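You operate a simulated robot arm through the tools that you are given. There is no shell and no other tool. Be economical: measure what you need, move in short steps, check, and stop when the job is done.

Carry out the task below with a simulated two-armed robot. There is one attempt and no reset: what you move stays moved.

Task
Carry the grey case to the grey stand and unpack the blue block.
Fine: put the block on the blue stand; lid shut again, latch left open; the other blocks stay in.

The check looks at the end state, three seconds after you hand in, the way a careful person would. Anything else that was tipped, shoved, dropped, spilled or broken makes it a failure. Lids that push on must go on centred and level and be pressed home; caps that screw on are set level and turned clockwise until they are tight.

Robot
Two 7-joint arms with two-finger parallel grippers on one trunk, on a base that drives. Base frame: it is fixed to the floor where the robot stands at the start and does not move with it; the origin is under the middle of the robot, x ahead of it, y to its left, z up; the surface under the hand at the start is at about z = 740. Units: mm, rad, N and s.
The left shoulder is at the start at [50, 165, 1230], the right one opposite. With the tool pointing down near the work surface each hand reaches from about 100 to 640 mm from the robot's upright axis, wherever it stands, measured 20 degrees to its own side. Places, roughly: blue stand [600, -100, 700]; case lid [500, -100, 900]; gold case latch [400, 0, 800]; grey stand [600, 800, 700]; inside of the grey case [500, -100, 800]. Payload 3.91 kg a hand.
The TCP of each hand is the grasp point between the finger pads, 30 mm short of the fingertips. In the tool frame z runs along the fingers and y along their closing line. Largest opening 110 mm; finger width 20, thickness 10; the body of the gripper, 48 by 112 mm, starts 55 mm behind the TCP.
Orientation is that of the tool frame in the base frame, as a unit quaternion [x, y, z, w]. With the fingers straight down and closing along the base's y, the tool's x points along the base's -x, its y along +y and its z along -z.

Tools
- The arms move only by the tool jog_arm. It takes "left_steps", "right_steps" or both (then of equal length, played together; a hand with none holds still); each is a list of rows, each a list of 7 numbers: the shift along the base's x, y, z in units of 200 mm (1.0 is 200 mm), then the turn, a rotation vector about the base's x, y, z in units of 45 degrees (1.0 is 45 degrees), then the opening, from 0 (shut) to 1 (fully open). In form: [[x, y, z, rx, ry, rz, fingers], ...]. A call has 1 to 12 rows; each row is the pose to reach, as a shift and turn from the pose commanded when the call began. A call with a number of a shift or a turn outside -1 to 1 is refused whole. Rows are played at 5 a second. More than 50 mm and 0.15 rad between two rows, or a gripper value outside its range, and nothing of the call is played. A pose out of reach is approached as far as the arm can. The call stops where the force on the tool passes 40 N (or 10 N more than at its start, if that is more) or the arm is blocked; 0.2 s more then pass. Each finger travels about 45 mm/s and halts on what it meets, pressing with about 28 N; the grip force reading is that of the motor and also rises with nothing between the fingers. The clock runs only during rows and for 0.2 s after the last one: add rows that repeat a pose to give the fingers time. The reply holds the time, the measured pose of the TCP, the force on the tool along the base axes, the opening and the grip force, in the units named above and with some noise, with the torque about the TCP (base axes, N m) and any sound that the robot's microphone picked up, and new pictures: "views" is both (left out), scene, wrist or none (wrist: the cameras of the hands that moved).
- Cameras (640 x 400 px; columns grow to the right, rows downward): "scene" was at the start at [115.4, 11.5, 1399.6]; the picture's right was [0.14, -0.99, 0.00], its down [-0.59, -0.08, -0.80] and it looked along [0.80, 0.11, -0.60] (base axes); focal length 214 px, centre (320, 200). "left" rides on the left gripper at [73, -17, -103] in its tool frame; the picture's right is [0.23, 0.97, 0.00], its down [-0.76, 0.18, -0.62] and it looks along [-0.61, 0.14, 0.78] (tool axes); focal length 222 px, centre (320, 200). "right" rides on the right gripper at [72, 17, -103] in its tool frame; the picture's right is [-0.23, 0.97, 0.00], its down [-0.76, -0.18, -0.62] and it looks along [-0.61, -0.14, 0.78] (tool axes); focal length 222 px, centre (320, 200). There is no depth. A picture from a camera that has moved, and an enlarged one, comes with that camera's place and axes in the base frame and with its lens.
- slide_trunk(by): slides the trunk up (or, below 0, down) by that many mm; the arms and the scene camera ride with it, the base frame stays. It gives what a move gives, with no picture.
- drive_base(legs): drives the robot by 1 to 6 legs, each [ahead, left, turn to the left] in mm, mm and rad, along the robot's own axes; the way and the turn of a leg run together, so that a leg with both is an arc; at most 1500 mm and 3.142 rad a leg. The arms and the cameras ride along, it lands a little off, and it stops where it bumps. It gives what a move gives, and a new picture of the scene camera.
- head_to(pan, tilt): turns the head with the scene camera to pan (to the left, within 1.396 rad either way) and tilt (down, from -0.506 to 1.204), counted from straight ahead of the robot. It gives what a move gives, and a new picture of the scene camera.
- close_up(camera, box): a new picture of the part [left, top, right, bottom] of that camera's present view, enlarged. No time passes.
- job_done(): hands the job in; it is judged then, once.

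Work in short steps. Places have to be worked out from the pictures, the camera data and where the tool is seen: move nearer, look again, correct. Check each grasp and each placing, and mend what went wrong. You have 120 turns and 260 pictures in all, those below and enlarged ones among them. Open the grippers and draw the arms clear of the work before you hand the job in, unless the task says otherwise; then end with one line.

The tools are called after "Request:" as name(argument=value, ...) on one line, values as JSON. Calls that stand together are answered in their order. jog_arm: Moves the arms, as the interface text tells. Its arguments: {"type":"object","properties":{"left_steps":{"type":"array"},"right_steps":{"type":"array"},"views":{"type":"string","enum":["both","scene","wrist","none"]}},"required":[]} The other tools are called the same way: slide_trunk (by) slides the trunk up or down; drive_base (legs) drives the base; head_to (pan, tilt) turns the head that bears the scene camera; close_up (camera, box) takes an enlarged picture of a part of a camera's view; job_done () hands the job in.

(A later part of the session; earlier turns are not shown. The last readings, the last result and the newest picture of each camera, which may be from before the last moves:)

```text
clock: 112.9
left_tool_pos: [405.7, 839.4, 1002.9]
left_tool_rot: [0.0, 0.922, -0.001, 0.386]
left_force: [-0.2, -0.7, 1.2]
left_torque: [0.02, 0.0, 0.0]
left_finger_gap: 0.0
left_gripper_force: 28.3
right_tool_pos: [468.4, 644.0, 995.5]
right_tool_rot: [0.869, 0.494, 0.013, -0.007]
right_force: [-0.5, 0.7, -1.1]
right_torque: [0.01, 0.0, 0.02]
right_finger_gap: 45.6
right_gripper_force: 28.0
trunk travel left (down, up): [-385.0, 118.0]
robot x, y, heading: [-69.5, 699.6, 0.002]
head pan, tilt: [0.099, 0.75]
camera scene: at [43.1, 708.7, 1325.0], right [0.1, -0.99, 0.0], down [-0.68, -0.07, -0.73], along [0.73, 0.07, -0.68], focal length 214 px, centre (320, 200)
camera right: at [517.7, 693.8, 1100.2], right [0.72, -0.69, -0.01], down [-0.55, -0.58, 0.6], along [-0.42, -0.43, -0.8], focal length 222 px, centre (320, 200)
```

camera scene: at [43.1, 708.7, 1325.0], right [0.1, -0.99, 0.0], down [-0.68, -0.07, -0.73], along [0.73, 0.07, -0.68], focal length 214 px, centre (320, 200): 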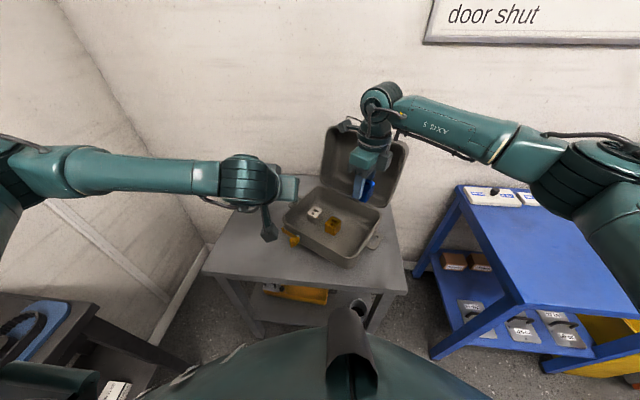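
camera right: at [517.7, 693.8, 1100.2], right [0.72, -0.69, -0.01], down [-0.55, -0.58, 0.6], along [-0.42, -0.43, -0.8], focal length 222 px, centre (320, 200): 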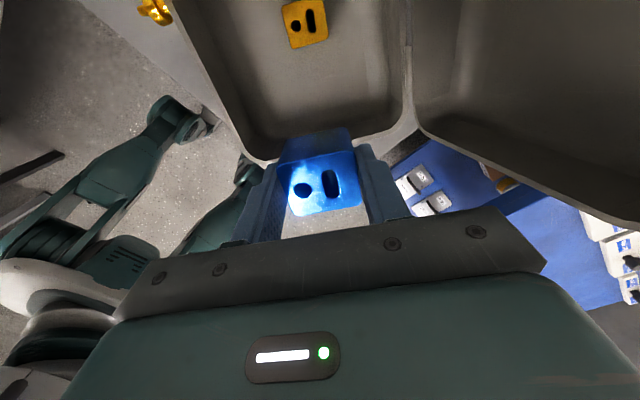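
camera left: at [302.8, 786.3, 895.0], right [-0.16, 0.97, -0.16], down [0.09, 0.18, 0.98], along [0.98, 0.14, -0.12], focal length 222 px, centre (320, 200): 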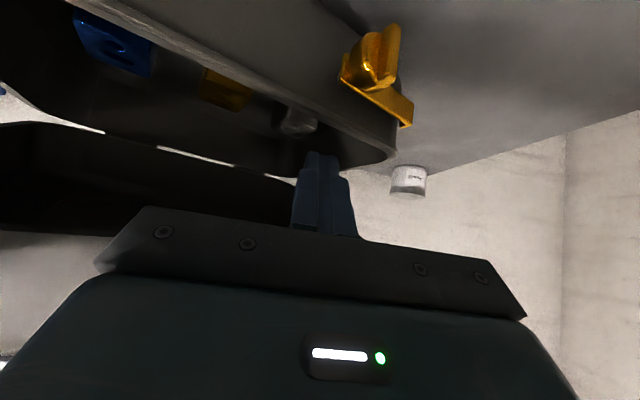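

The blue block is out (45.6 mm grip). I'll move it back and right, away from the open lid, while the left hand rises toward the lid's top edge.

Request:
jog_arm(right_steps=[[-0.2, 0, 0.05, 0, 0, 0, 0.2], [-0.4, -0.05, 0.1, 0, 0, 0, 0.2], [-0.5, -0.25, 0.1, 0, 0, 0, 0.2], [-0.55, -0.45, 0.1, 0, 0, 0, 0.2], [-0.55, -0.65, 0.1, 0, 0, 0, 0.2], [-0.55, -0.85, 0.1, 0, 0, 0, 0.2]], left_steps=[[0, 0, 0.1, 0, 0, 0, 0], [0, 0, 0.2, 0, 0, 0, 0], [0, 0, 0.3, 0, 0, 0, 0], [0, 0, 0.4, 0, 0, 0, 0], [0, 0, 0.5, 0, 0, 0, 0], [0, 0, 0.6, 0, 0, 0, 0]], views="scene")

Request:
close_up(camera="scene", box=[240, 90, 440, 240])

```text
clock: 114.3
left_tool_pos: [407.0, 838.9, 1123.0]
left_tool_rot: [0.0, 0.922, -0.001, 0.386]
left_force: [-0.9, -0.4, -0.8]
left_torque: [0.0, -0.03, -0.03]
left_finger_gap: 0.0
left_gripper_force: 28.2
right_tool_pos: [356.6, 473.5, 1014.7]
right_tool_rot: [0.869, 0.494, 0.013, -0.008]
right_force: [-0.1, -0.6, -1.9]
right_torque: [0.02, 0.01, -0.02]
right_finger_gap: 45.8
right_gripper_force: 28.2
trunk travel left (down, up): [-385.0, 118.0]
robot x, y, heading: [-70.7, 700.2, 0.0]
head pan, tilt: [0.099, 0.75]
camera scene: at [43.0, 708.1, 1325.0], right [0.1, -0.99, 0.0], down [-0.68, -0.07, -0.73], along [0.73, 0.07, -0.68], focal length 214 px, centre (320, 200)
```

scene: 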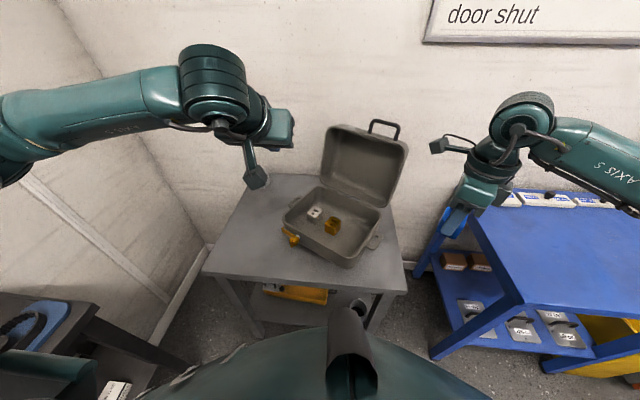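

```text
2.67 times, centred on (340, 165) of scene
camera zoom: at [43.0, 708.1, 1325.0], right [0.1, -0.99, 0.0], down [-0.68, -0.07, -0.73], along [0.73, 0.07, -0.68], focal length 572 px, centre (267, 293)
```

zoom: 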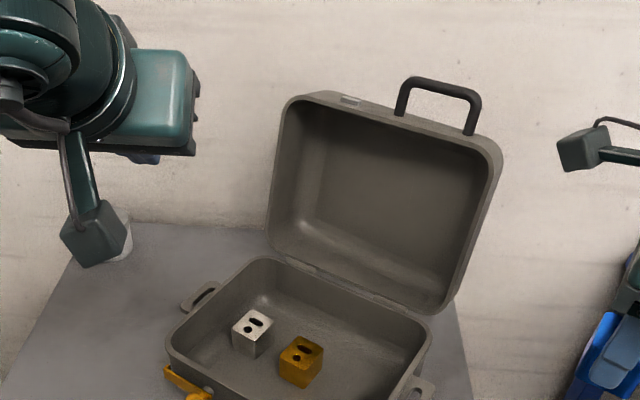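

The lid is stable at about 98°. I'll place the block first, then come back to shut the lid with free hands. Backing off and driving right to the blue stand.

Request:
drive_base(legs=[[-120, 0, 0], [0, -640, 0], [120, 0, 0]])

Request:
head_to(pan=-0.15, tilt=0.8)

```text
clock: 122.0
left_tool_pos: [411.3, 212.2, 1123.1]
left_tool_rot: [-0.004, 0.923, 0.001, 0.386]
left_force: [1.0, 0.2, -0.3]
left_torque: [-0.01, 0.0, -0.01]
left_finger_gap: 0.0
left_gripper_force: 28.3
right_tool_pos: [365.1, -153.2, 1013.6]
right_tool_rot: [0.866, 0.499, 0.013, -0.008]
right_force: [0.4, 0.6, -2.3]
right_torque: [0.0, 0.02, -0.02]
right_finger_gap: 45.8
right_gripper_force: 28.0
trunk travel left (down, up): [-385.0, 118.0]
robot x, y, heading: [-65.9, 70.5, 0.014]
head pan, tilt: [0.099, 0.75]
camera scene: at [49.3, 77.9, 1324.9], right [0.11, -0.99, 0.0], down [-0.68, -0.08, -0.73], along [0.73, 0.08, -0.68], focal length 214 px, centre (320, 200)
```

scene: 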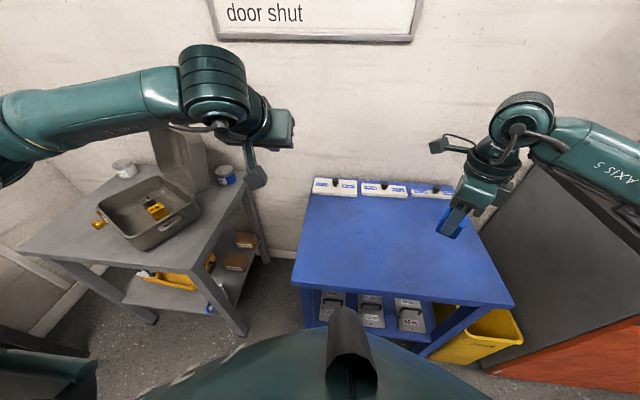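

```text
clock: 122.8
left_tool_pos: [410.3, 212.3, 1121.8]
left_tool_rot: [-0.005, 0.922, 0.001, 0.386]
left_force: [0.3, -0.8, 1.1]
left_torque: [-0.02, -0.03, 0.01]
left_finger_gap: 0.1
left_gripper_force: 27.9
right_tool_pos: [365.7, -153.3, 1014.4]
right_tool_rot: [0.866, 0.499, 0.013, -0.008]
right_force: [0.7, 0.0, -0.9]
right_torque: [0.0, 0.01, 0.03]
right_finger_gap: 45.7
right_gripper_force: 28.2
trunk travel left (down, up): [-385.0, 118.0]
robot x, y, heading: [-60.0, 69.8, 0.011]
head pan, tilt: [-0.15, 0.799]
camera scene: at [46.0, 57.6, 1321.0], right [-0.14, -0.99, 0.0], down [-0.71, 0.1, -0.7], along [0.69, -0.09, -0.72], focal length 214 px, centre (320, 200)
```

scene: 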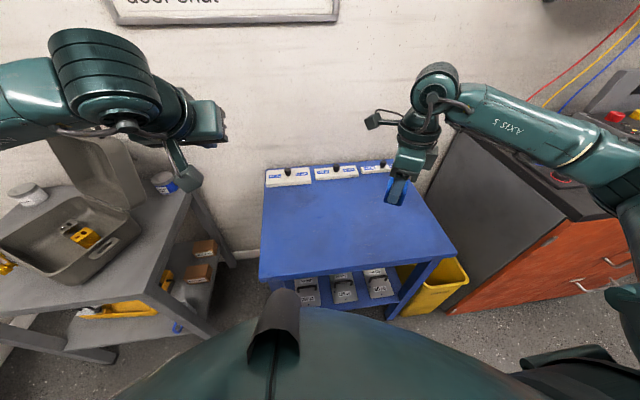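

The blue stand top is clear. I'll move the block over its middle and descend to z ≈ 805.

Request:
jog_arm(right_steps=[[0.15, 0, -0.15, 0, 0, 0, 0.2], [0.3, 0, -0.3, 0, 0, 0, 0.2], [0.45, 0, -0.45, 0, 0, 0, 0.2], [0.45, 0, -0.65, 0, 0, 0, 0.2], [0.45, 0, -0.85, 0, 0, 0, 0.2], [0.45, 0, -1.0, 0, 0, 0, 0.2]], views="wrist")

Request:
close_up(camera="scene", box=[250, 150, 470, 290])

```text
clock: 124.2
left_tool_pos: [409.9, 212.7, 1122.2]
left_tool_rot: [-0.005, 0.922, 0.002, 0.386]
left_force: [-0.4, 0.1, -0.3]
left_torque: [0.01, -0.01, -0.01]
left_finger_gap: 0.1
left_gripper_force: 27.8
right_tool_pos: [455.8, -152.6, 813.8]
right_tool_rot: [0.867, 0.499, 0.012, -0.008]
right_force: [-0.2, -0.5, -1.8]
right_torque: [0.03, -0.02, 0.0]
right_finger_gap: 45.6
right_gripper_force: 27.1
trunk travel left (down, up): [-385.0, 118.0]
robot x, y, heading: [-67.3, 70.5, 0.012]
head pan, tilt: [-0.15, 0.799]
camera right: at [504.0, -101.8, 919.8], right [0.73, -0.68, -0.01], down [-0.54, -0.59, 0.6], along [-0.42, -0.43, -0.8], focal length 222 px, centre (320, 200)
```

right: 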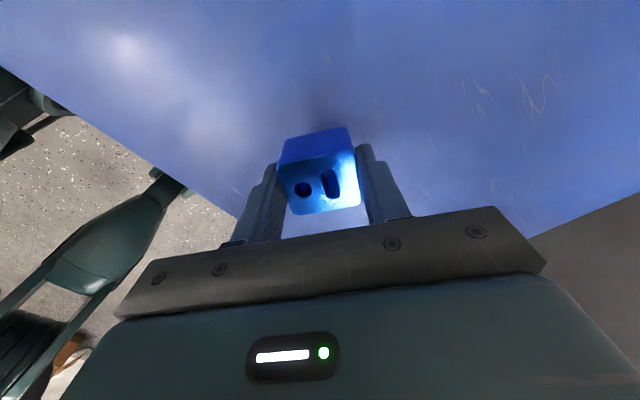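

```text
2.86 times, centred on (360, 220) of scene
camera zoom: at [46.1, 57.4, 1321.0], right [-0.14, -0.99, 0.0], down [-0.71, 0.1, -0.7], along [0.69, -0.09, -0.72], focal length 613 px, centre (206, 143)
```

zoom: 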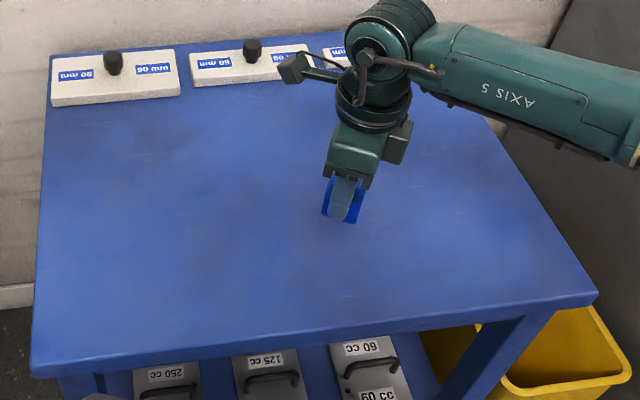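

Request:
jog_arm(right_steps=[[0, 0, -0.03, 0, 0, 0, 0.2], [0, 0, -0.06, 0, 0, 0, 0.2], [0, 0, -0.09, 0, 0, 0, 0.2], [0, 0, -0.11, 0, 0, 0, 0.2], [0, 0, -0.11, 0, 0, 0, 0.2]], views="none")

```text
clock: 125.3
left_tool_pos: [410.6, 213.6, 1123.1]
left_tool_rot: [-0.005, 0.923, 0.002, 0.385]
left_force: [-0.2, 0.3, -0.2]
left_torque: [0.05, -0.01, 0.01]
left_finger_gap: 0.0
left_gripper_force: 28.1
right_tool_pos: [456.0, -152.7, 793.5]
right_tool_rot: [0.866, 0.5, 0.013, -0.007]
right_force: [0.1, 0.2, -1.5]
right_torque: [0.0, 0.0, 0.01]
right_finger_gap: 45.6
right_gripper_force: 28.0
trunk travel left (down, up): [-385.0, 118.0]
robot x, y, heading: [-62.8, 69.0, 0.011]
head pan, tilt: [-0.15, 0.799]
```

Request:
jog_arm(right_steps=[[0, 0, -0.01, 0, 0, 0, 0.2], [0, 0, -0.02, 0, 0, 0, 0.2], [0, 0, -0.03, 0, 0, 0, 0.2], [0, 0, -0.03, 0, 0, 0, 0.2]], views="none")

```text
clock: 126.3
left_tool_pos: [409.9, 213.5, 1122.1]
left_tool_rot: [-0.005, 0.922, 0.002, 0.386]
left_force: [0.2, 0.6, -1.4]
left_torque: [-0.04, 0.02, -0.01]
left_finger_gap: 0.0
left_gripper_force: 27.5
right_tool_pos: [455.8, -154.2, 786.0]
right_tool_rot: [0.867, 0.499, 0.013, -0.007]
right_force: [-0.9, -0.1, -2.3]
right_torque: [-0.01, 0.01, -0.01]
right_finger_gap: 46.0
right_gripper_force: 28.0
trunk travel left (down, up): [-385.0, 118.0]
robot x, y, heading: [-64.1, 66.0, 0.013]
head pan, tilt: [-0.15, 0.799]
```

No contact yet at 786. I'll continue down in small steps.

Request:
jog_arm(right_steps=[[0, 0, -0.01, 0, 0, 0, 0.2], [0, 0, -0.02, 0, 0, 0, 0.2], [0, 0, -0.03, 0, 0, 0, 0.2], [0, 0, -0.03, 0, 0, 0, 0.2]], views="wrist")

```text
clock: 127.3
left_tool_pos: [409.1, 213.2, 1121.7]
left_tool_rot: [-0.005, 0.922, 0.001, 0.387]
left_force: [0.6, 0.5, -0.4]
left_torque: [0.03, -0.01, 0.0]
left_finger_gap: 0.0
left_gripper_force: 27.9
right_tool_pos: [455.1, -152.5, 782.6]
right_tool_rot: [0.866, 0.499, 0.014, -0.006]
right_force: [-0.8, -1.6, 13.8]
right_torque: [-0.32, 0.29, -0.02]
right_finger_gap: 45.7
right_gripper_force: 28.2
trunk travel left (down, up): [-385.0, 118.0]
robot x, y, heading: [-63.9, 64.2, 0.014]
head pan, tilt: [-0.15, 0.799]
camera right: at [503.8, -101.8, 888.6], right [0.73, -0.68, 0.0], down [-0.55, -0.59, 0.6], along [-0.41, -0.43, -0.8], focal length 222 px, centre (320, 200)
```

right: 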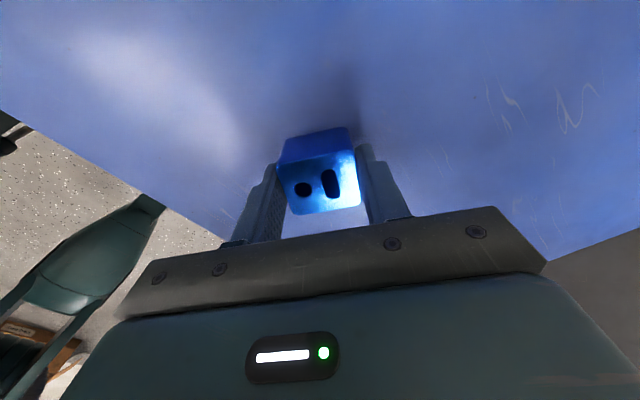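

The block has touched down at z 782.6 with 14 N. I'll ease up 1.5 mm, open, and retreat straight up.

Request:
jog_arm(right_steps=[[0, 0, 0.008, 0, 0, 0, 0.2], [0, 0, 0.008, 0, 0, 0, 0.45], [0, 0, 0.008, 0, 0, 0, 0.6], [0, 0, 0.008, 0, 0, 0, 0.6], [0, 0, 0.15, 0, 0, 0, 0.6], [0, 0, 0.35, 0, 0, 0, 0.6], [0, 0, 0.55, 0, 0, 0, 0.6], [0, 0, 0.75, 0, 0, 0, 0.6], [0, 0, 0.95, 0, 0, 0, 0.6]], views="wrist")

Request:
close_up(camera="scene", box=[250, 150, 470, 290])

```text
clock: 129.3
left_tool_pos: [409.9, 211.6, 1121.6]
left_tool_rot: [-0.005, 0.922, 0.002, 0.386]
left_force: [0.4, -1.5, 0.1]
left_torque: [-0.01, -0.02, 0.03]
left_finger_gap: 0.0
left_gripper_force: 27.9
right_tool_pos: [456.1, -152.4, 971.9]
right_tool_rot: [0.866, 0.499, 0.012, -0.008]
right_force: [-0.9, -0.2, -0.1]
right_torque: [-0.05, -0.03, 0.04]
right_finger_gap: 66.0
right_gripper_force: 0.2
trunk travel left (down, up): [-385.0, 118.0]
robot x, y, heading: [-61.5, 68.3, 0.019]
head pan, tilt: [-0.15, 0.799]
camera right: at [504.7, -101.2, 1077.6], right [0.73, -0.68, -0.01], down [-0.54, -0.59, 0.6], along [-0.42, -0.43, -0.8], focal length 222 px, centre (320, 200)
```

right: 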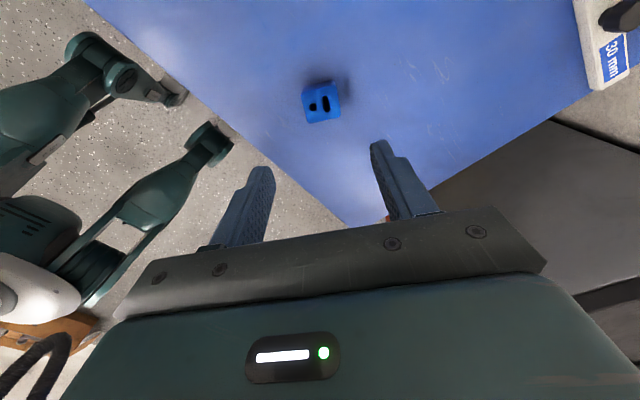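

```text
2.86 times, centred on (360, 220) of scene
camera zoom: at [45.6, 57.8, 1321.0], right [-0.14, -0.99, 0.0], down [-0.71, 0.1, -0.7], along [0.69, -0.1, -0.72], focal length 613 px, centre (206, 143)
```

zoom: 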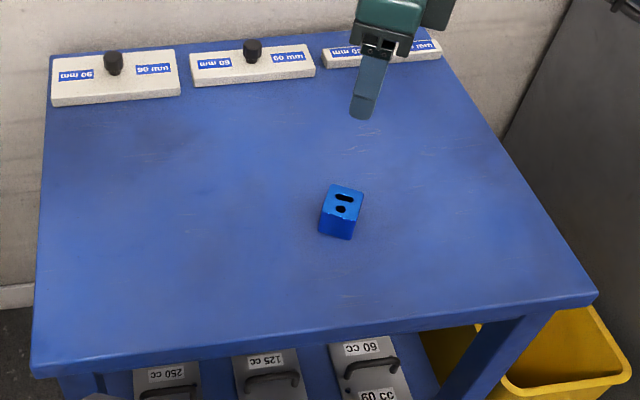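

The block stands upright on the blue stand. Next is shutting the lid. I'll pull the right hand in, then drive back to the grey stand.

Request:
jog_arm(right_steps=[[-0.15, 0, 0.1, 0, 0, 0, 0.4], [-0.35, 0, 0.2, 0, 0, 0, 0.2], [-0.5, 0, 0.2, 0, 0, 0, 0]], views="none")

Request:
drive_base(legs=[[-120, 0, -0.014], [0, 630, 0], [120, 0, 0]])

Request:
head_to(pan=0.05, tilt=0.7)

```text
clock: 130.2
left_tool_pos: [410.6, 212.6, 1121.3]
left_tool_rot: [-0.006, 0.923, 0.002, 0.386]
left_force: [-0.3, 0.6, 0.4]
left_torque: [-0.04, -0.01, 0.01]
left_finger_gap: 0.0
left_gripper_force: 28.2
right_tool_pos: [355.2, -154.8, 1011.0]
right_tool_rot: [0.866, 0.5, 0.012, -0.007]
right_force: [0.4, 0.7, 0.4]
right_torque: [-0.04, 0.0, 0.0]
right_finger_gap: 0.1
right_gripper_force: 1.5
trunk travel left (down, up): [-385.0, 118.0]
robot x, y, heading: [-64.8, 67.5, 0.013]
head pan, tilt: [-0.15, 0.799]
```

```text
clock: 137.8
left_tool_pos: [410.6, 836.6, 1121.8]
left_tool_rot: [0.001, 0.922, -0.001, 0.386]
left_force: [0.2, 0.4, -0.7]
left_torque: [-0.02, 0.01, 0.01]
left_finger_gap: 0.1
left_gripper_force: 28.1
right_tool_pos: [352.2, 470.9, 1010.9]
right_tool_rot: [0.869, 0.494, 0.013, -0.008]
right_force: [0.1, -0.5, -0.1]
right_torque: [0.0, -0.01, 0.0]
right_finger_gap: 0.0
right_gripper_force: 27.7
trunk travel left (down, up): [-385.0, 118.0]
robot x, y, heading: [-66.4, 696.8, -0.001]
head pan, tilt: [-0.15, 0.799]
camera scene: at [45.1, 685.8, 1320.9], right [-0.15, -0.99, 0.0], down [-0.71, 0.11, -0.7], along [0.69, -0.1, -0.72], focal length 214 px, centre (320, 200)
```

scene: 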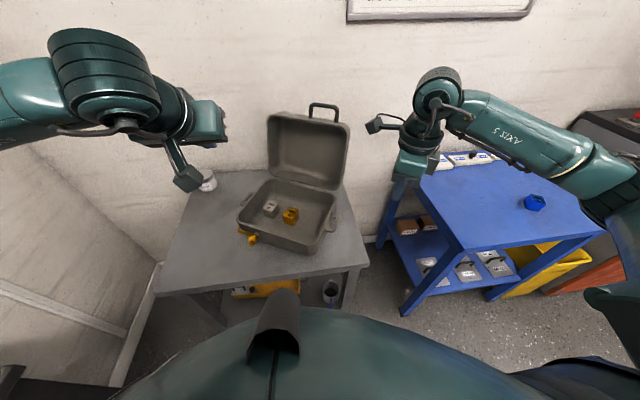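

```text
clock: 138.5
left_tool_pos: [409.3, 835.9, 1122.9]
left_tool_rot: [0.001, 0.922, -0.001, 0.386]
left_force: [-0.9, -1.3, 0.1]
left_torque: [0.0, -0.02, -0.02]
left_finger_gap: 0.0
left_gripper_force: 28.2
right_tool_pos: [351.0, 470.8, 1009.9]
right_tool_rot: [0.869, 0.494, 0.012, -0.007]
right_force: [-0.3, -0.5, 0.2]
right_torque: [0.03, -0.01, 0.0]
right_finger_gap: 0.1
right_gripper_force: 28.3
trunk travel left (down, up): [-385.0, 118.0]
robot x, y, heading: [-69.2, 697.4, 0.0]
head pan, tilt: [0.051, 0.7]
camera scene: at [49.2, 702.1, 1329.2], right [0.05, -1.0, 0.0], down [-0.64, -0.03, -0.76], along [0.76, 0.04, -0.64], focal length 214 px, centre (320, 200)
```

scene: 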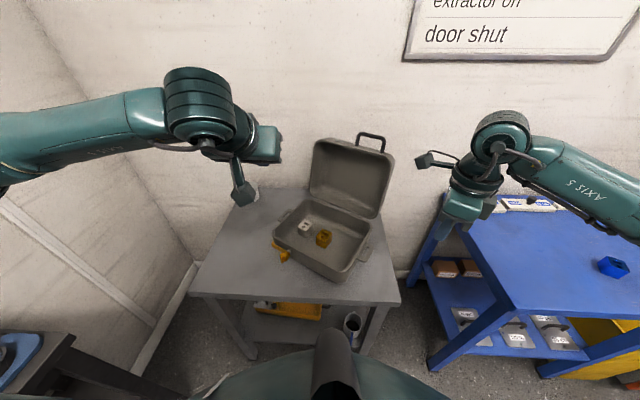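

The scene is as I left it. The lid should swing freely in a pinch if I grip its left side wall with the closing line along the hinge axis. I'll yaw the left hand -24°, open it a little, and approach that wall.

Request:
jog_arm(left_steps=[[0.15, -0.05, -0.05, 0, 0, -0.14, 0.2], [0.3, -0.1, -0.12, 0, 0, -0.28, 0.4], [0.45, -0.13, -0.2, 0, 0, -0.42, 0.4], [0.6, -0.16, -0.27, 0, 0, -0.533, 0.4], [0.75, -0.2, -0.31, 0, 0, -0.533, 0.4]], views="wrist")

Request:
close_up(camera="scene", box=[240, 100, 420, 220])

```text
clock: 139.7
left_tool_pos: [560.6, 796.3, 1061.1]
left_tool_rot: [0.193, 0.902, -0.081, 0.377]
left_force: [0.0, 0.0, 0.3]
left_torque: [0.0, -0.01, 0.0]
left_finger_gap: 43.7
left_gripper_force: 0.0
right_tool_pos: [352.3, 469.6, 1010.8]
right_tool_rot: [0.869, 0.494, 0.013, -0.007]
right_force: [-0.5, 0.1, 0.2]
right_torque: [0.0, -0.01, -0.03]
right_finger_gap: 0.0
right_gripper_force: 28.0
trunk travel left (down, up): [-385.0, 118.0]
robot x, y, heading: [-69.2, 698.4, 0.002]
head pan, tilt: [0.051, 0.7]
camera left: at [439.6, 831.3, 1080.9], right [0.25, 0.95, -0.16], down [0.16, 0.13, 0.98], along [0.95, -0.27, -0.12], focal length 222 px, centre (320, 200)
```

left: 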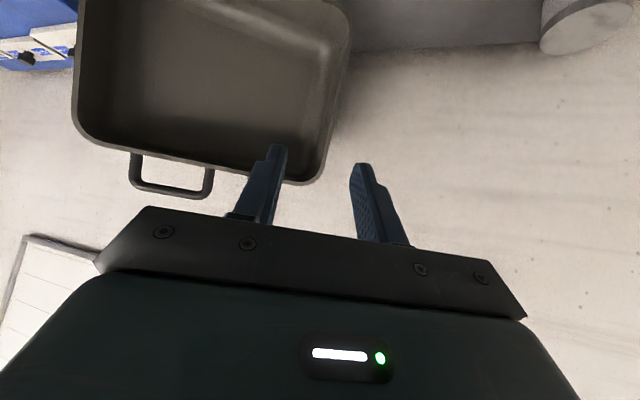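

```text
3.33 times, centred on (330, 160) of scene
camera zoom: at [49.6, 701.8, 1329.2], right [0.05, -1.0, 0.0], down [-0.64, -0.03, -0.76], along [0.76, 0.04, -0.64], focal length 715 px, centre (287, 333)
```

zoom: 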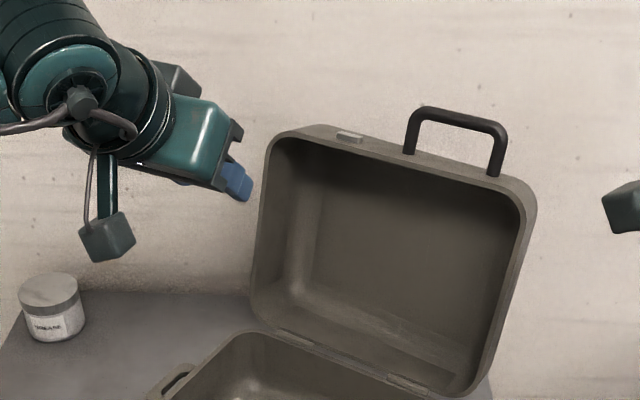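

Combining both views, the lid leans back at about 110° and its left wall near z 975 is around (697, 757). I'll move to just short of it and look again.

Request:
jog_arm(left_steps=[[0.15, -0.03, -0.05, 0, 0, 0, 0.4], [0.3, -0.06, -0.1, 0, 0, 0, 0.4], [0.42, -0.09, -0.17, 0, 0, 0, 0.4], [0.5, -0.115, -0.235, 0, 0, 0, 0.4]], views="wrist")

Request:
close_up(camera="scene", box=[240, 100, 420, 220])

```text
clock: 140.7
left_tool_pos: [661.7, 774.6, 1011.7]
left_tool_rot: [0.191, 0.902, -0.081, 0.378]
left_force: [-0.6, -0.6, 0.6]
left_torque: [0.01, 0.0, -0.01]
left_finger_gap: 44.2
left_gripper_force: 0.0
right_tool_pos: [352.5, 470.9, 1010.2]
right_tool_rot: [0.87, 0.494, 0.013, -0.007]
right_force: [1.2, 0.4, 0.1]
right_torque: [0.0, -0.01, 0.03]
right_finger_gap: 0.1
right_gripper_force: 28.1
trunk travel left (down, up): [-385.0, 118.0]
robot x, y, heading: [-61.1, 694.3, 0.002]
head pan, tilt: [0.051, 0.7]
camera left: at [539.4, 808.9, 1032.7], right [0.25, 0.95, -0.16], down [0.16, 0.13, 0.98], along [0.96, -0.27, -0.12], focal length 222 px, centre (320, 200)
```

left: 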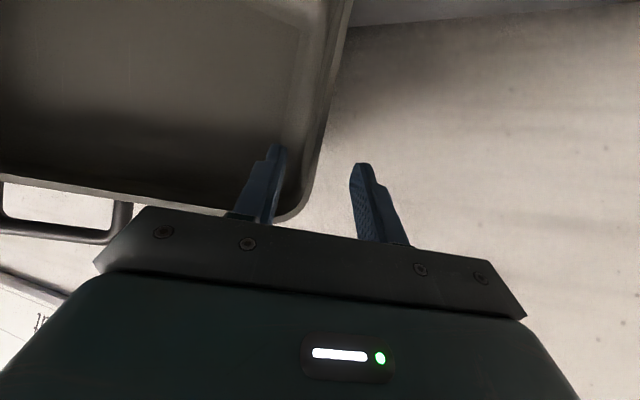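

```text
3.33 times, centred on (330, 160) of scene
camera zoom: at [49.4, 702.0, 1329.2], right [0.05, -1.0, 0.0], down [-0.64, -0.03, -0.76], along [0.76, 0.04, -0.64], focal length 715 px, centre (287, 333)
```

zoom: 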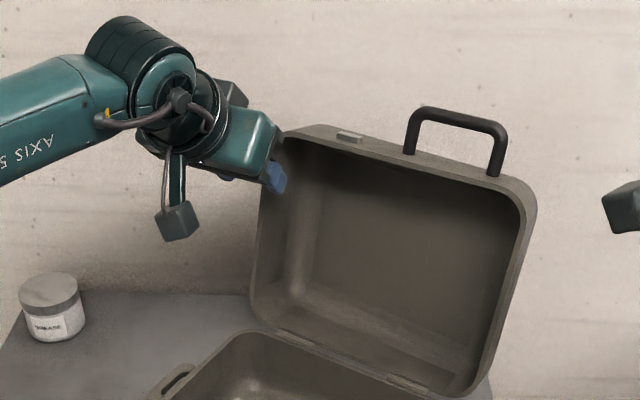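

The wall rim is between the fingers. I'll advance along the finger direction and close on it.

Request:
jog_arm(left_steps=[[0.045, -0.02, -0.05, 0, 0, 0, 0.4], [0.09, -0.04, -0.1, 0, 0, 0, 0.4], [0.13, -0.058, -0.14, 0, 0, 0, 0.4], [0.13, -0.058, -0.14, 0, 0, 0, 0.2], [0.13, -0.058, -0.14, 0, 0, 0, 0], [0.13, -0.058, -0.14, 0, 0, 0, 0]], views="wrist")

Request:
close_up(camera="scene", box=[240, 100, 420, 220])

```text
clock: 142.1
left_tool_pos: [685.8, 763.7, 983.7]
left_tool_rot: [0.192, 0.902, -0.081, 0.377]
left_force: [-1.1, 1.0, 0.2]
left_torque: [0.05, 0.33, -0.7]
left_finger_gap: 5.6
left_gripper_force: 27.8
right_tool_pos: [350.7, 469.8, 1011.3]
right_tool_rot: [0.87, 0.494, 0.013, -0.007]
right_force: [1.1, 0.2, -0.6]
right_torque: [0.01, 0.01, -0.01]
right_finger_gap: 0.2
right_gripper_force: 28.1
trunk travel left (down, up): [-385.0, 118.0]
robot x, y, heading: [-65.6, 696.9, 0.003]
head pan, tilt: [0.051, 0.7]
camera left: at [565.1, 797.7, 1005.2], right [0.25, 0.95, -0.16], down [0.16, 0.13, 0.98], along [0.96, -0.27, -0.12], focal length 222 px, centre (320, 200)
```

left: 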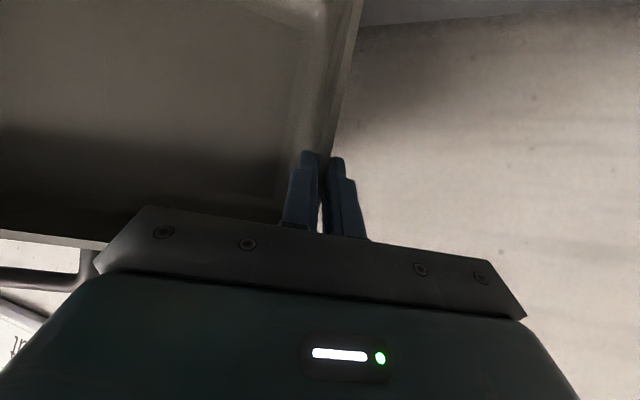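

```text
3.33 times, centred on (330, 160) of scene
camera zoom: at [49.1, 702.6, 1329.3], right [0.05, -1.0, 0.0], down [-0.64, -0.03, -0.77], along [0.76, 0.04, -0.64], focal length 715 px, centre (287, 333)
```

zoom: 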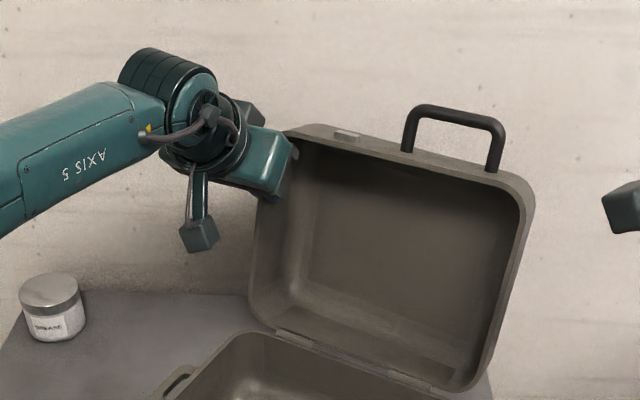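

The wall is pinched (5.6 mm). I'll swing the lid along its arc to about 76° and check forces.

Request:
jog_arm(left_steps=[[-0.07, 0.031, 0.025, 0, 0, 0, 0], [-0.139, 0.0625, 0.045, 0, 0, 0, 0], [-0.207, 0.093, 0.053, 0, 0, 0, 0], [-0.275, 0.124, 0.055, 0, 0, 0, 0], [-0.343, 0.155, 0.048, 0, 0, 0, 0], [-0.411, 0.185, 0.035, 0, 0, 0, 0]], views="none")

Request:
close_up(camera="scene", box=[220, 100, 440, 260])

```text
clock: 143.5
left_tool_pos: [605.3, 800.0, 990.3]
left_tool_rot: [0.192, 0.903, -0.081, 0.376]
left_force: [0.9, 0.1, -5.5]
left_torque: [0.31, -0.17, 0.31]
left_finger_gap: 4.8
left_gripper_force: 28.3
right_tool_pos: [352.3, 470.7, 1010.5]
right_tool_rot: [0.87, 0.493, 0.013, -0.007]
right_force: [-0.1, -0.5, 0.6]
right_torque: [0.0, -0.02, 0.02]
right_finger_gap: 0.0
right_gripper_force: 28.6
trunk travel left (down, up): [-385.0, 118.0]
robot x, y, heading: [-64.1, 699.5, 0.005]
head pan, tilt: [0.051, 0.7]
```

```text
2.50 times, centred on (330, 180) of scene
camera zoom: at [49.9, 702.4, 1329.2], right [0.05, -1.0, 0.0], down [-0.64, -0.03, -0.76], along [0.76, 0.04, -0.64], focal length 536 px, centre (295, 250)
```

zoom: 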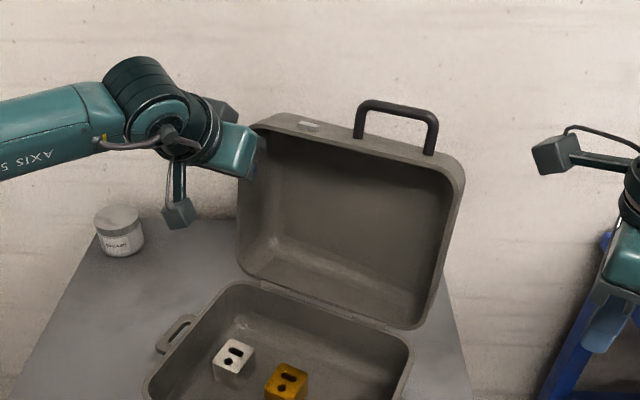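

The hinge is stiff enough that the case slid about 40 mm instead. The lid is now near vertical. I'll check how close the case is to the stand's front edge.

Request:
close_up(camera="scene", box=[200, 180, 420, 320])

```text
2.86 times, centred on (310, 250) of scene
camera zoom: at [49.9, 702.4, 1329.2], right [0.05, -1.0, 0.0], down [-0.64, -0.03, -0.76], along [0.76, 0.04, -0.64], focal length 613 px, centre (349, 57)
```

zoom: 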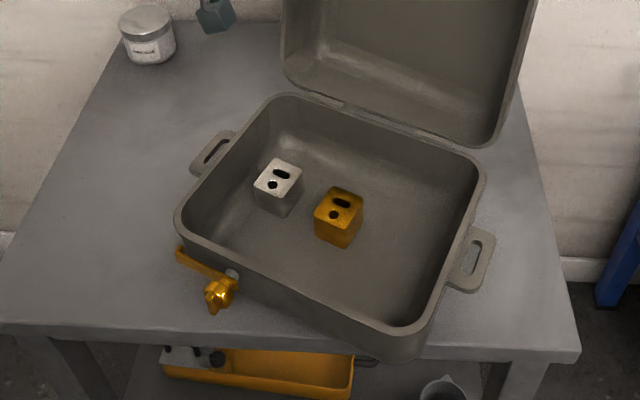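

The near-right corner of the case is about at the stand's edge, so it must go back. The left hand will release (hinge friction holds the lid), and the right hand will bring its closed fingers in front of the case's front wall.

Request:
jog_arm(left_steps=[[0, 0, 0, 0, 0, 0, 0.15], [0, 0, 0, 0, 0, 0, 0.3], [-0.1, 0.045, 0.11, 0, 0, 0, 0.3], [-0.22, 0.1, 0.24, 0, 0, 0, 0.3], [-0.35, 0.2, 0.36, 0, 0, 0, 0.3], [-0.5, 0.25, 0.4, 0, 0, 0, 0.3]], right_steps=[[-0.15, 0, 0, 0, 0, 0, 0], [-0.35, 0.05, 0, 0, 0, 0, 0], [-0.5, 0.2, 0, 0, 0, 0, 0], [-0.55, 0.4, 0, 0, 0, 0, 0], [-0.55, 0.6, 0, 0, 0, 0, 0], [-0.55, 0.8, 0, 0, 0, 0, 0]], views="scene")

```text
clock: 144.9
left_tool_pos: [502.0, 851.0, 1074.1]
left_tool_rot: [0.191, 0.902, -0.081, 0.378]
left_force: [0.2, 0.3, 0.6]
left_torque: [-0.01, -0.01, 0.05]
left_finger_gap: 32.9
left_gripper_force: 0.1
right_tool_pos: [240.7, 630.2, 1011.3]
right_tool_rot: [0.869, 0.494, 0.013, -0.006]
right_force: [0.6, -0.1, 0.4]
right_torque: [-0.04, -0.02, 0.01]
right_finger_gap: 0.1
right_gripper_force: 28.2
trunk travel left (down, up): [-385.0, 118.0]
robot x, y, heading: [-61.7, 698.7, -0.0]
head pan, tilt: [0.051, 0.7]
camera scene: at [48.9, 703.0, 1329.3], right [0.05, -1.0, 0.0], down [-0.64, -0.03, -0.77], along [0.76, 0.04, -0.64], focal length 214 px, centre (320, 200)
```

scene: 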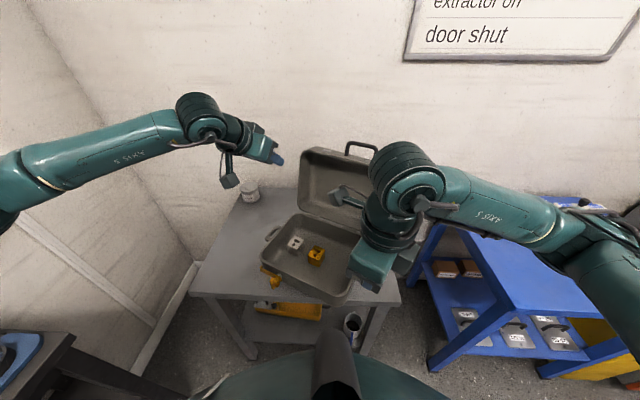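

The lid holds where it is, so the hinge is friction-held. I'll lower the right fist in front of the near-right part of the front wall.

Request:
jog_arm(right_steps=[[0, 0.15, -0.15, 0, 0, 0, 0], [0, 0.3, -0.3, 0, 0, 0, 0], [0, 0.37, -0.5, 0, 0, 0, 0], [0, 0.37, -0.7, 0, 0, 0, 0], [0, 0.37, -0.9, 0, 0, 0, 0], [0, 0.37, -1.0, 0, 0, 0, 0]], views="both")

```text
clock: 146.3
left_tool_pos: [504.1, 850.2, 1073.1]
left_tool_rot: [0.192, 0.903, -0.082, 0.376]
left_force: [0.1, 0.6, 0.4]
left_torque: [0.0, -0.01, 0.01]
left_finger_gap: 33.2
left_gripper_force: 0.0
right_tool_pos: [242.4, 705.4, 810.2]
right_tool_rot: [0.869, 0.494, 0.014, -0.008]
right_force: [0.0, -0.2, -0.9]
right_torque: [0.02, 0.0, -0.02]
right_finger_gap: 0.0
right_gripper_force: 27.7
trunk travel left (down, up): [-385.0, 118.0]
robot x, y, heading: [-66.3, 694.2, -0.005]
head pan, tilt: [0.051, 0.7]
camera scene: at [49.2, 702.1, 1329.3], right [0.05, -1.0, 0.0], down [-0.64, -0.03, -0.76], along [0.76, 0.04, -0.64], focal length 214 px, centre (320, 200)
camera right: at [290.5, 755.9, 916.0], right [0.72, -0.69, -0.01], down [-0.55, -0.58, 0.6], along [-0.42, -0.43, -0.8], focal length 222 px, centre (320, 200)
```

scene: 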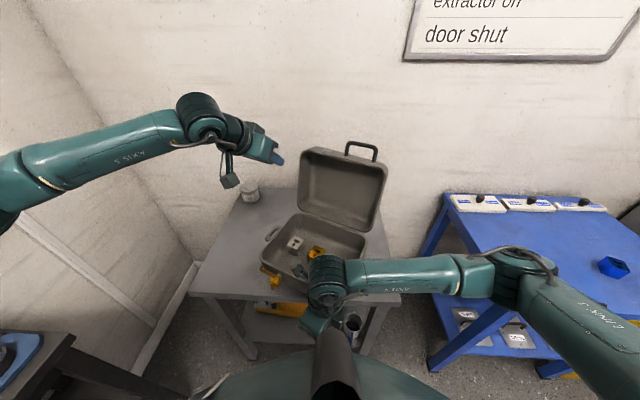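
right: 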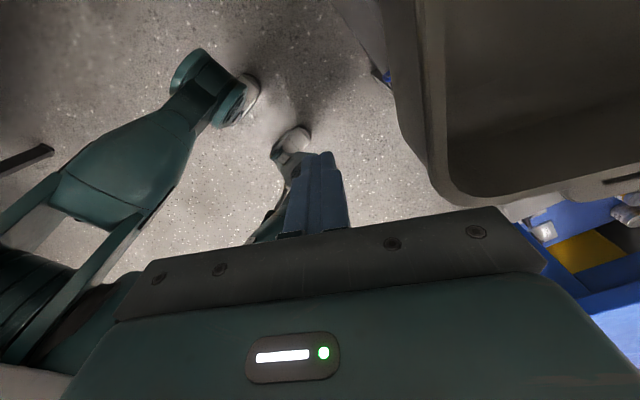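

The fist stands just in front of the wall near the right corner. I'll push in +x, gently, to slide the case back onto the stand.

Request:
jog_arm(right_steps=[[0.05, 0.06, -0.03, 0, 0, 0, 0], [0.15, 0.06, -0.05, 0, 0, 0, 0], [0.25, 0.06, -0.05, 0, 0, 0, 0], [0.31, 0.06, -0.05, 0, 0, 0, 0], [0.36, 0.06, -0.05, 0, 0, 0, 0], [0.41, 0.06, -0.05, 0, 0, 0, 0], [0.46, 0.06, -0.05, 0, 0, 0, 0], [0.51, 0.06, -0.05, 0, 0, 0, 0], [0.56, 0.06, -0.05, 0, 0, 0, 0]], views="scene")

Request:
close_up(camera="scene", box=[200, 150, 420, 300])

```text
clock: 148.3
left_tool_pos: [504.4, 850.4, 1072.9]
left_tool_rot: [0.193, 0.902, -0.082, 0.377]
left_force: [-0.2, -0.1, 0.8]
left_torque: [0.02, -0.04, 0.0]
left_finger_gap: 33.2
left_gripper_force: 0.1
right_tool_pos: [354.0, 716.7, 801.1]
right_tool_rot: [0.869, 0.494, 0.014, -0.007]
right_force: [-4.2, 0.4, 0.1]
right_torque: [0.01, 0.01, 0.01]
right_finger_gap: 0.0
right_gripper_force: 27.6
trunk travel left (down, up): [-385.0, 118.0]
robot x, y, heading: [-64.7, 699.7, 0.004]
head pan, tilt: [0.051, 0.7]
camera scene: at [48.9, 702.1, 1329.3], right [0.05, -1.0, 0.0], down [-0.64, -0.03, -0.77], along [0.76, 0.04, -0.64], focal length 214 px, centre (320, 200)
```

scene: 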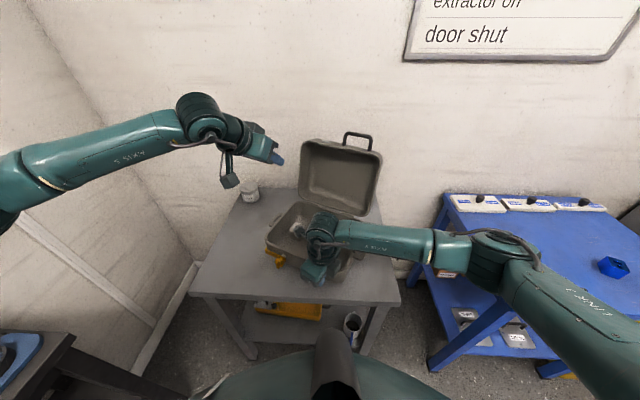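

```text
2.67 times, centred on (310, 225) of scene
camera zoom: at [48.9, 702.1, 1329.3], right [0.05, -1.0, 0.0], down [-0.64, -0.03, -0.77], along [0.76, 0.04, -0.64], focal length 572 px, centre (347, 133)
```

zoom: 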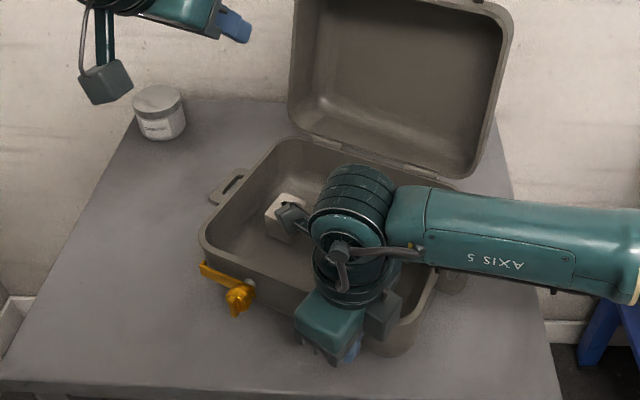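

The case is back with about 50 mm of margin. I'll push 20 mm more and leave the fist there as a stop while the left hand returns to the lid.

Request:
jog_arm(right_steps=[[0.04, 0, 0, 0, 0, 0, 0], [0.08, 0, 0, 0, 0, 0, 0], [0.11, 0, 0, 0, 0, 0, 0]], views="none")

Request:
close_up(camera="scene", box=[210, 110, 430, 260])

Request:
close_up(camera="left", box=[0, 0, 640, 400])

```text
clock: 149.1
left_tool_pos: [502.8, 849.8, 1074.7]
left_tool_rot: [0.192, 0.902, -0.081, 0.377]
left_force: [0.6, 0.2, 0.3]
left_torque: [0.03, -0.04, -0.04]
left_finger_gap: 33.0
left_gripper_force: 0.0
right_tool_pos: [375.7, 716.8, 801.7]
right_tool_rot: [0.869, 0.494, 0.013, -0.007]
right_force: [-5.7, 0.2, 0.0]
right_torque: [0.0, -0.01, -0.03]
right_finger_gap: 0.0
right_gripper_force: 28.2
trunk travel left (down, up): [-385.0, 118.0]
robot x, y, heading: [-66.4, 696.7, 0.002]
head pan, tilt: [0.051, 0.7]
```

```text
2.67 times, centred on (320, 185) of scene
camera zoom: at [48.8, 702.1, 1329.3], right [0.05, -1.0, 0.0], down [-0.64, -0.03, -0.77], along [0.76, 0.04, -0.64], focal length 572 px, centre (320, 240)
```

zoom: 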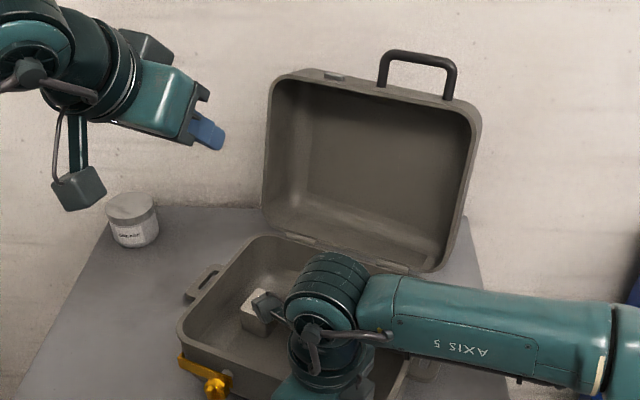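

```text
1.00 times, centred on (320, 200) of left (not enlarged: the box is as wide or as high as the picture)
camera zoom: at [382.4, 884.7, 1094.1], right [0.25, 0.95, -0.16], down [0.16, 0.13, 0.98], along [0.96, -0.27, -0.12], focal length 222 px, centre (320, 200)
```

zoom: 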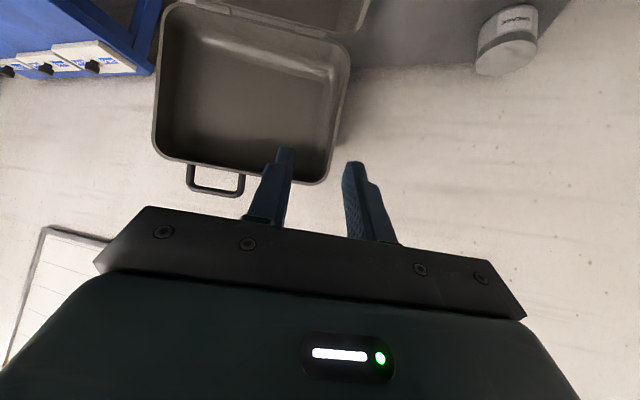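

I'll bring the left hand back to the lid's left wall, now around (688, 804, 975), with a slightly reduced yaw.

Request:
jog_arm(left_steps=[[0.2, -0.05, -0.08, 0, 0, 0.1, 0.35], [0.4, -0.1, -0.16, 0, 0, 0.2, 0.35], [0.55, -0.14, -0.22, 0, 0, 0.2, 0.35], [0.73, -0.18, -0.295, 0, 0, 0.2, 0.35]], views="wrist")

Request:
close_up(camera="scene", box=[210, 110, 430, 260])

```text
clock: 150.1
left_tool_pos: [650.1, 812.7, 1013.2]
left_tool_rot: [0.121, 0.914, -0.051, 0.383]
left_force: [0.0, 0.1, -0.5]
left_torque: [0.02, 0.01, 0.0]
left_finger_gap: 38.5
left_gripper_force: 0.1
right_tool_pos: [376.8, 715.3, 799.4]
right_tool_rot: [0.869, 0.494, 0.014, -0.008]
right_force: [-0.4, -0.5, -0.4]
right_torque: [0.0, 0.03, 0.02]
right_finger_gap: 0.0
right_gripper_force: 28.3
trunk travel left (down, up): [-385.0, 118.0]
robot x, y, heading: [-69.9, 695.4, 0.001]
head pan, tilt: [0.051, 0.7]
camera left: at [524.7, 828.3, 1033.8], right [0.1, 0.98, -0.16], down [0.13, 0.15, 0.98], along [0.99, -0.12, -0.12], focal length 222 px, centre (320, 200)
```

left: 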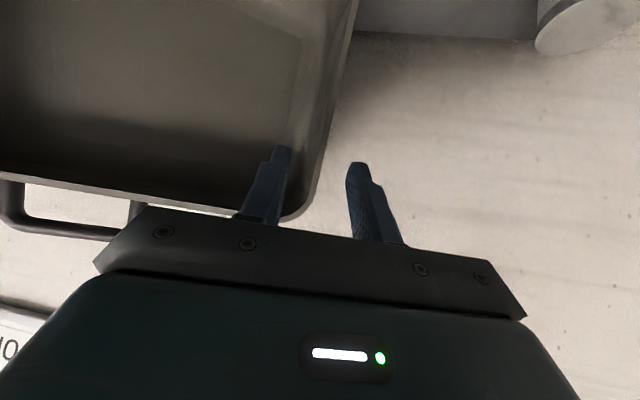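

```text
2.67 times, centred on (320, 185) of scene
camera zoom: at [49.4, 701.8, 1329.2], right [0.05, -1.0, 0.0], down [-0.64, -0.03, -0.76], along [0.76, 0.04, -0.64], focal length 572 px, centre (320, 240)
```

zoom: 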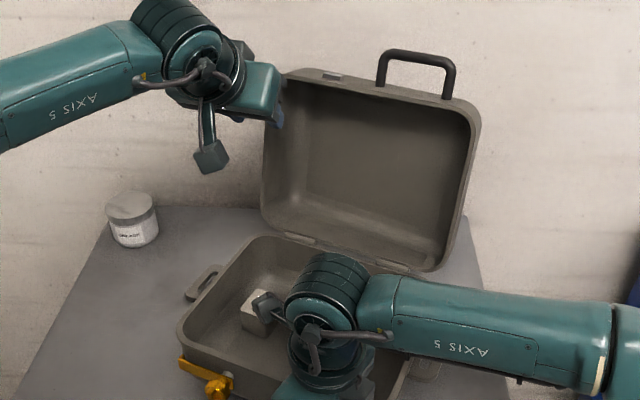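

The view matches the earlier successful pinch. I'll advance, close, and swing to about 73° with the right fist as the stop.

Request:
jog_arm(left_steps=[[0.045, -0.012, -0.05, 0, 0, 0, 0.35], [0.09, -0.024, -0.095, 0, 0, 0, 0.35], [0.135, -0.036, -0.14, 0, 0, 0, 0.35], [0.135, -0.036, -0.14, 0, 0, 0, 0.15], [0.135, -0.036, -0.14, 0, 0, 0, 0], [0.135, -0.036, -0.14, 0, 0, 0, 0], [0.06, -0.016, -0.139, 0, 0, 0, 0], [-0.015, 0.004, -0.138, 0, 0, 0, 0], [-0.09, 0.024, -0.15, 0, 0, 0, 0], [-0.161, 0.043, -0.167, 0, 0, 0, 0]], views="none")

Request:
close_up(camera="scene", box=[210, 110, 430, 260])

```text
clock: 152.3
left_tool_pos: [618.4, 822.6, 985.2]
left_tool_rot: [0.119, 0.914, -0.051, 0.386]
left_force: [8.5, 11.2, 19.0]
left_torque: [-0.13, -1.03, 0.07]
left_finger_gap: 4.4
left_gripper_force: 27.9
right_tool_pos: [375.2, 716.7, 802.6]
right_tool_rot: [0.869, 0.494, 0.015, -0.006]
right_force: [-5.9, -0.2, 1.3]
right_torque: [0.01, -0.05, 0.01]
right_finger_gap: 0.1
right_gripper_force: 28.0
trunk travel left (down, up): [-385.0, 118.0]
robot x, y, heading: [-64.9, 700.9, 0.001]
head pan, tilt: [0.051, 0.7]
```

```text
2.67 times, centred on (320, 185) of scene
camera zoom: at [47.1, 703.2, 1329.8], right [0.05, -1.0, 0.0], down [-0.64, -0.03, -0.77], along [0.77, 0.04, -0.64], focal length 572 px, centre (320, 240)
```

zoom: 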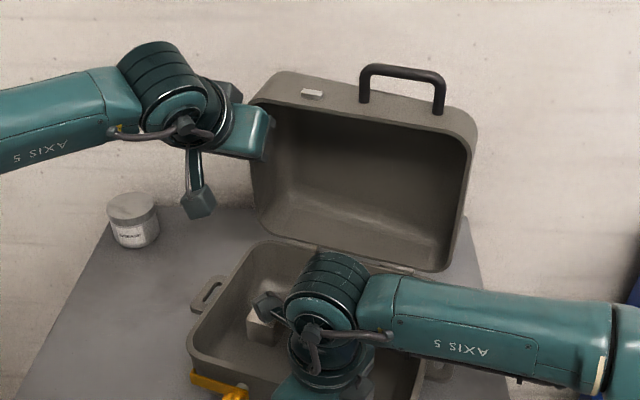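

It's working: the lid is past vertical at about 80° and the case is held. I'll continue to about 60°, where I'll release before the palm meets the lid.

Request:
jog_arm(left_steps=[[-0.06, 0.016, 0.01, 0, 0, 0, 0], [-0.123, 0.033, 0.005, 0, 0, 0, 0], [-0.18, 0.048, -0.015, 0, 0, 0, 0], [-0.232, 0.062, -0.045, 0, 0, 0, 0]], views="none")

Request:
close_up(camera="scene", box=[210, 110, 430, 260])

```text
clock: 153.3
left_tool_pos: [570.5, 834.3, 972.4]
left_tool_rot: [0.12, 0.914, -0.052, 0.383]
left_force: [6.2, 8.2, 8.3]
left_torque: [-0.15, -0.99, 0.19]
left_finger_gap: 5.0
left_gripper_force: 27.6
right_tool_pos: [376.5, 716.9, 801.8]
right_tool_rot: [0.869, 0.495, 0.014, -0.007]
right_force: [-5.5, 0.1, -1.0]
right_torque: [0.01, 0.03, -0.01]
right_finger_gap: 0.3
right_gripper_force: 27.8
trunk travel left (down, up): [-385.0, 118.0]
robot x, y, heading: [-63.5, 697.0, 0.0]
head pan, tilt: [0.051, 0.7]
```

```text
2.67 times, centred on (320, 185) of scene
camera zoom: at [48.4, 702.9, 1329.3], right [0.05, -1.0, 0.0], down [-0.64, -0.03, -0.77], along [0.76, 0.04, -0.64], focal length 572 px, centre (320, 240)
```

zoom: 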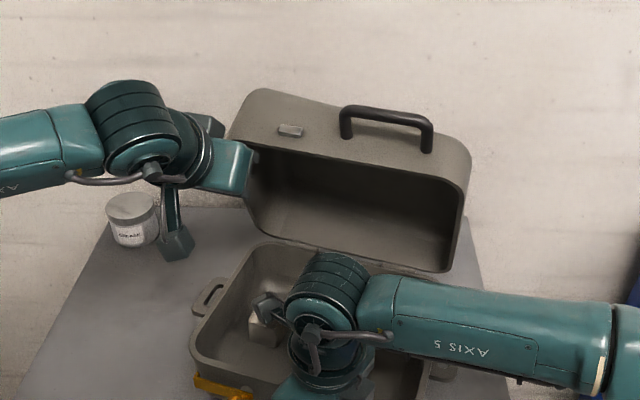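

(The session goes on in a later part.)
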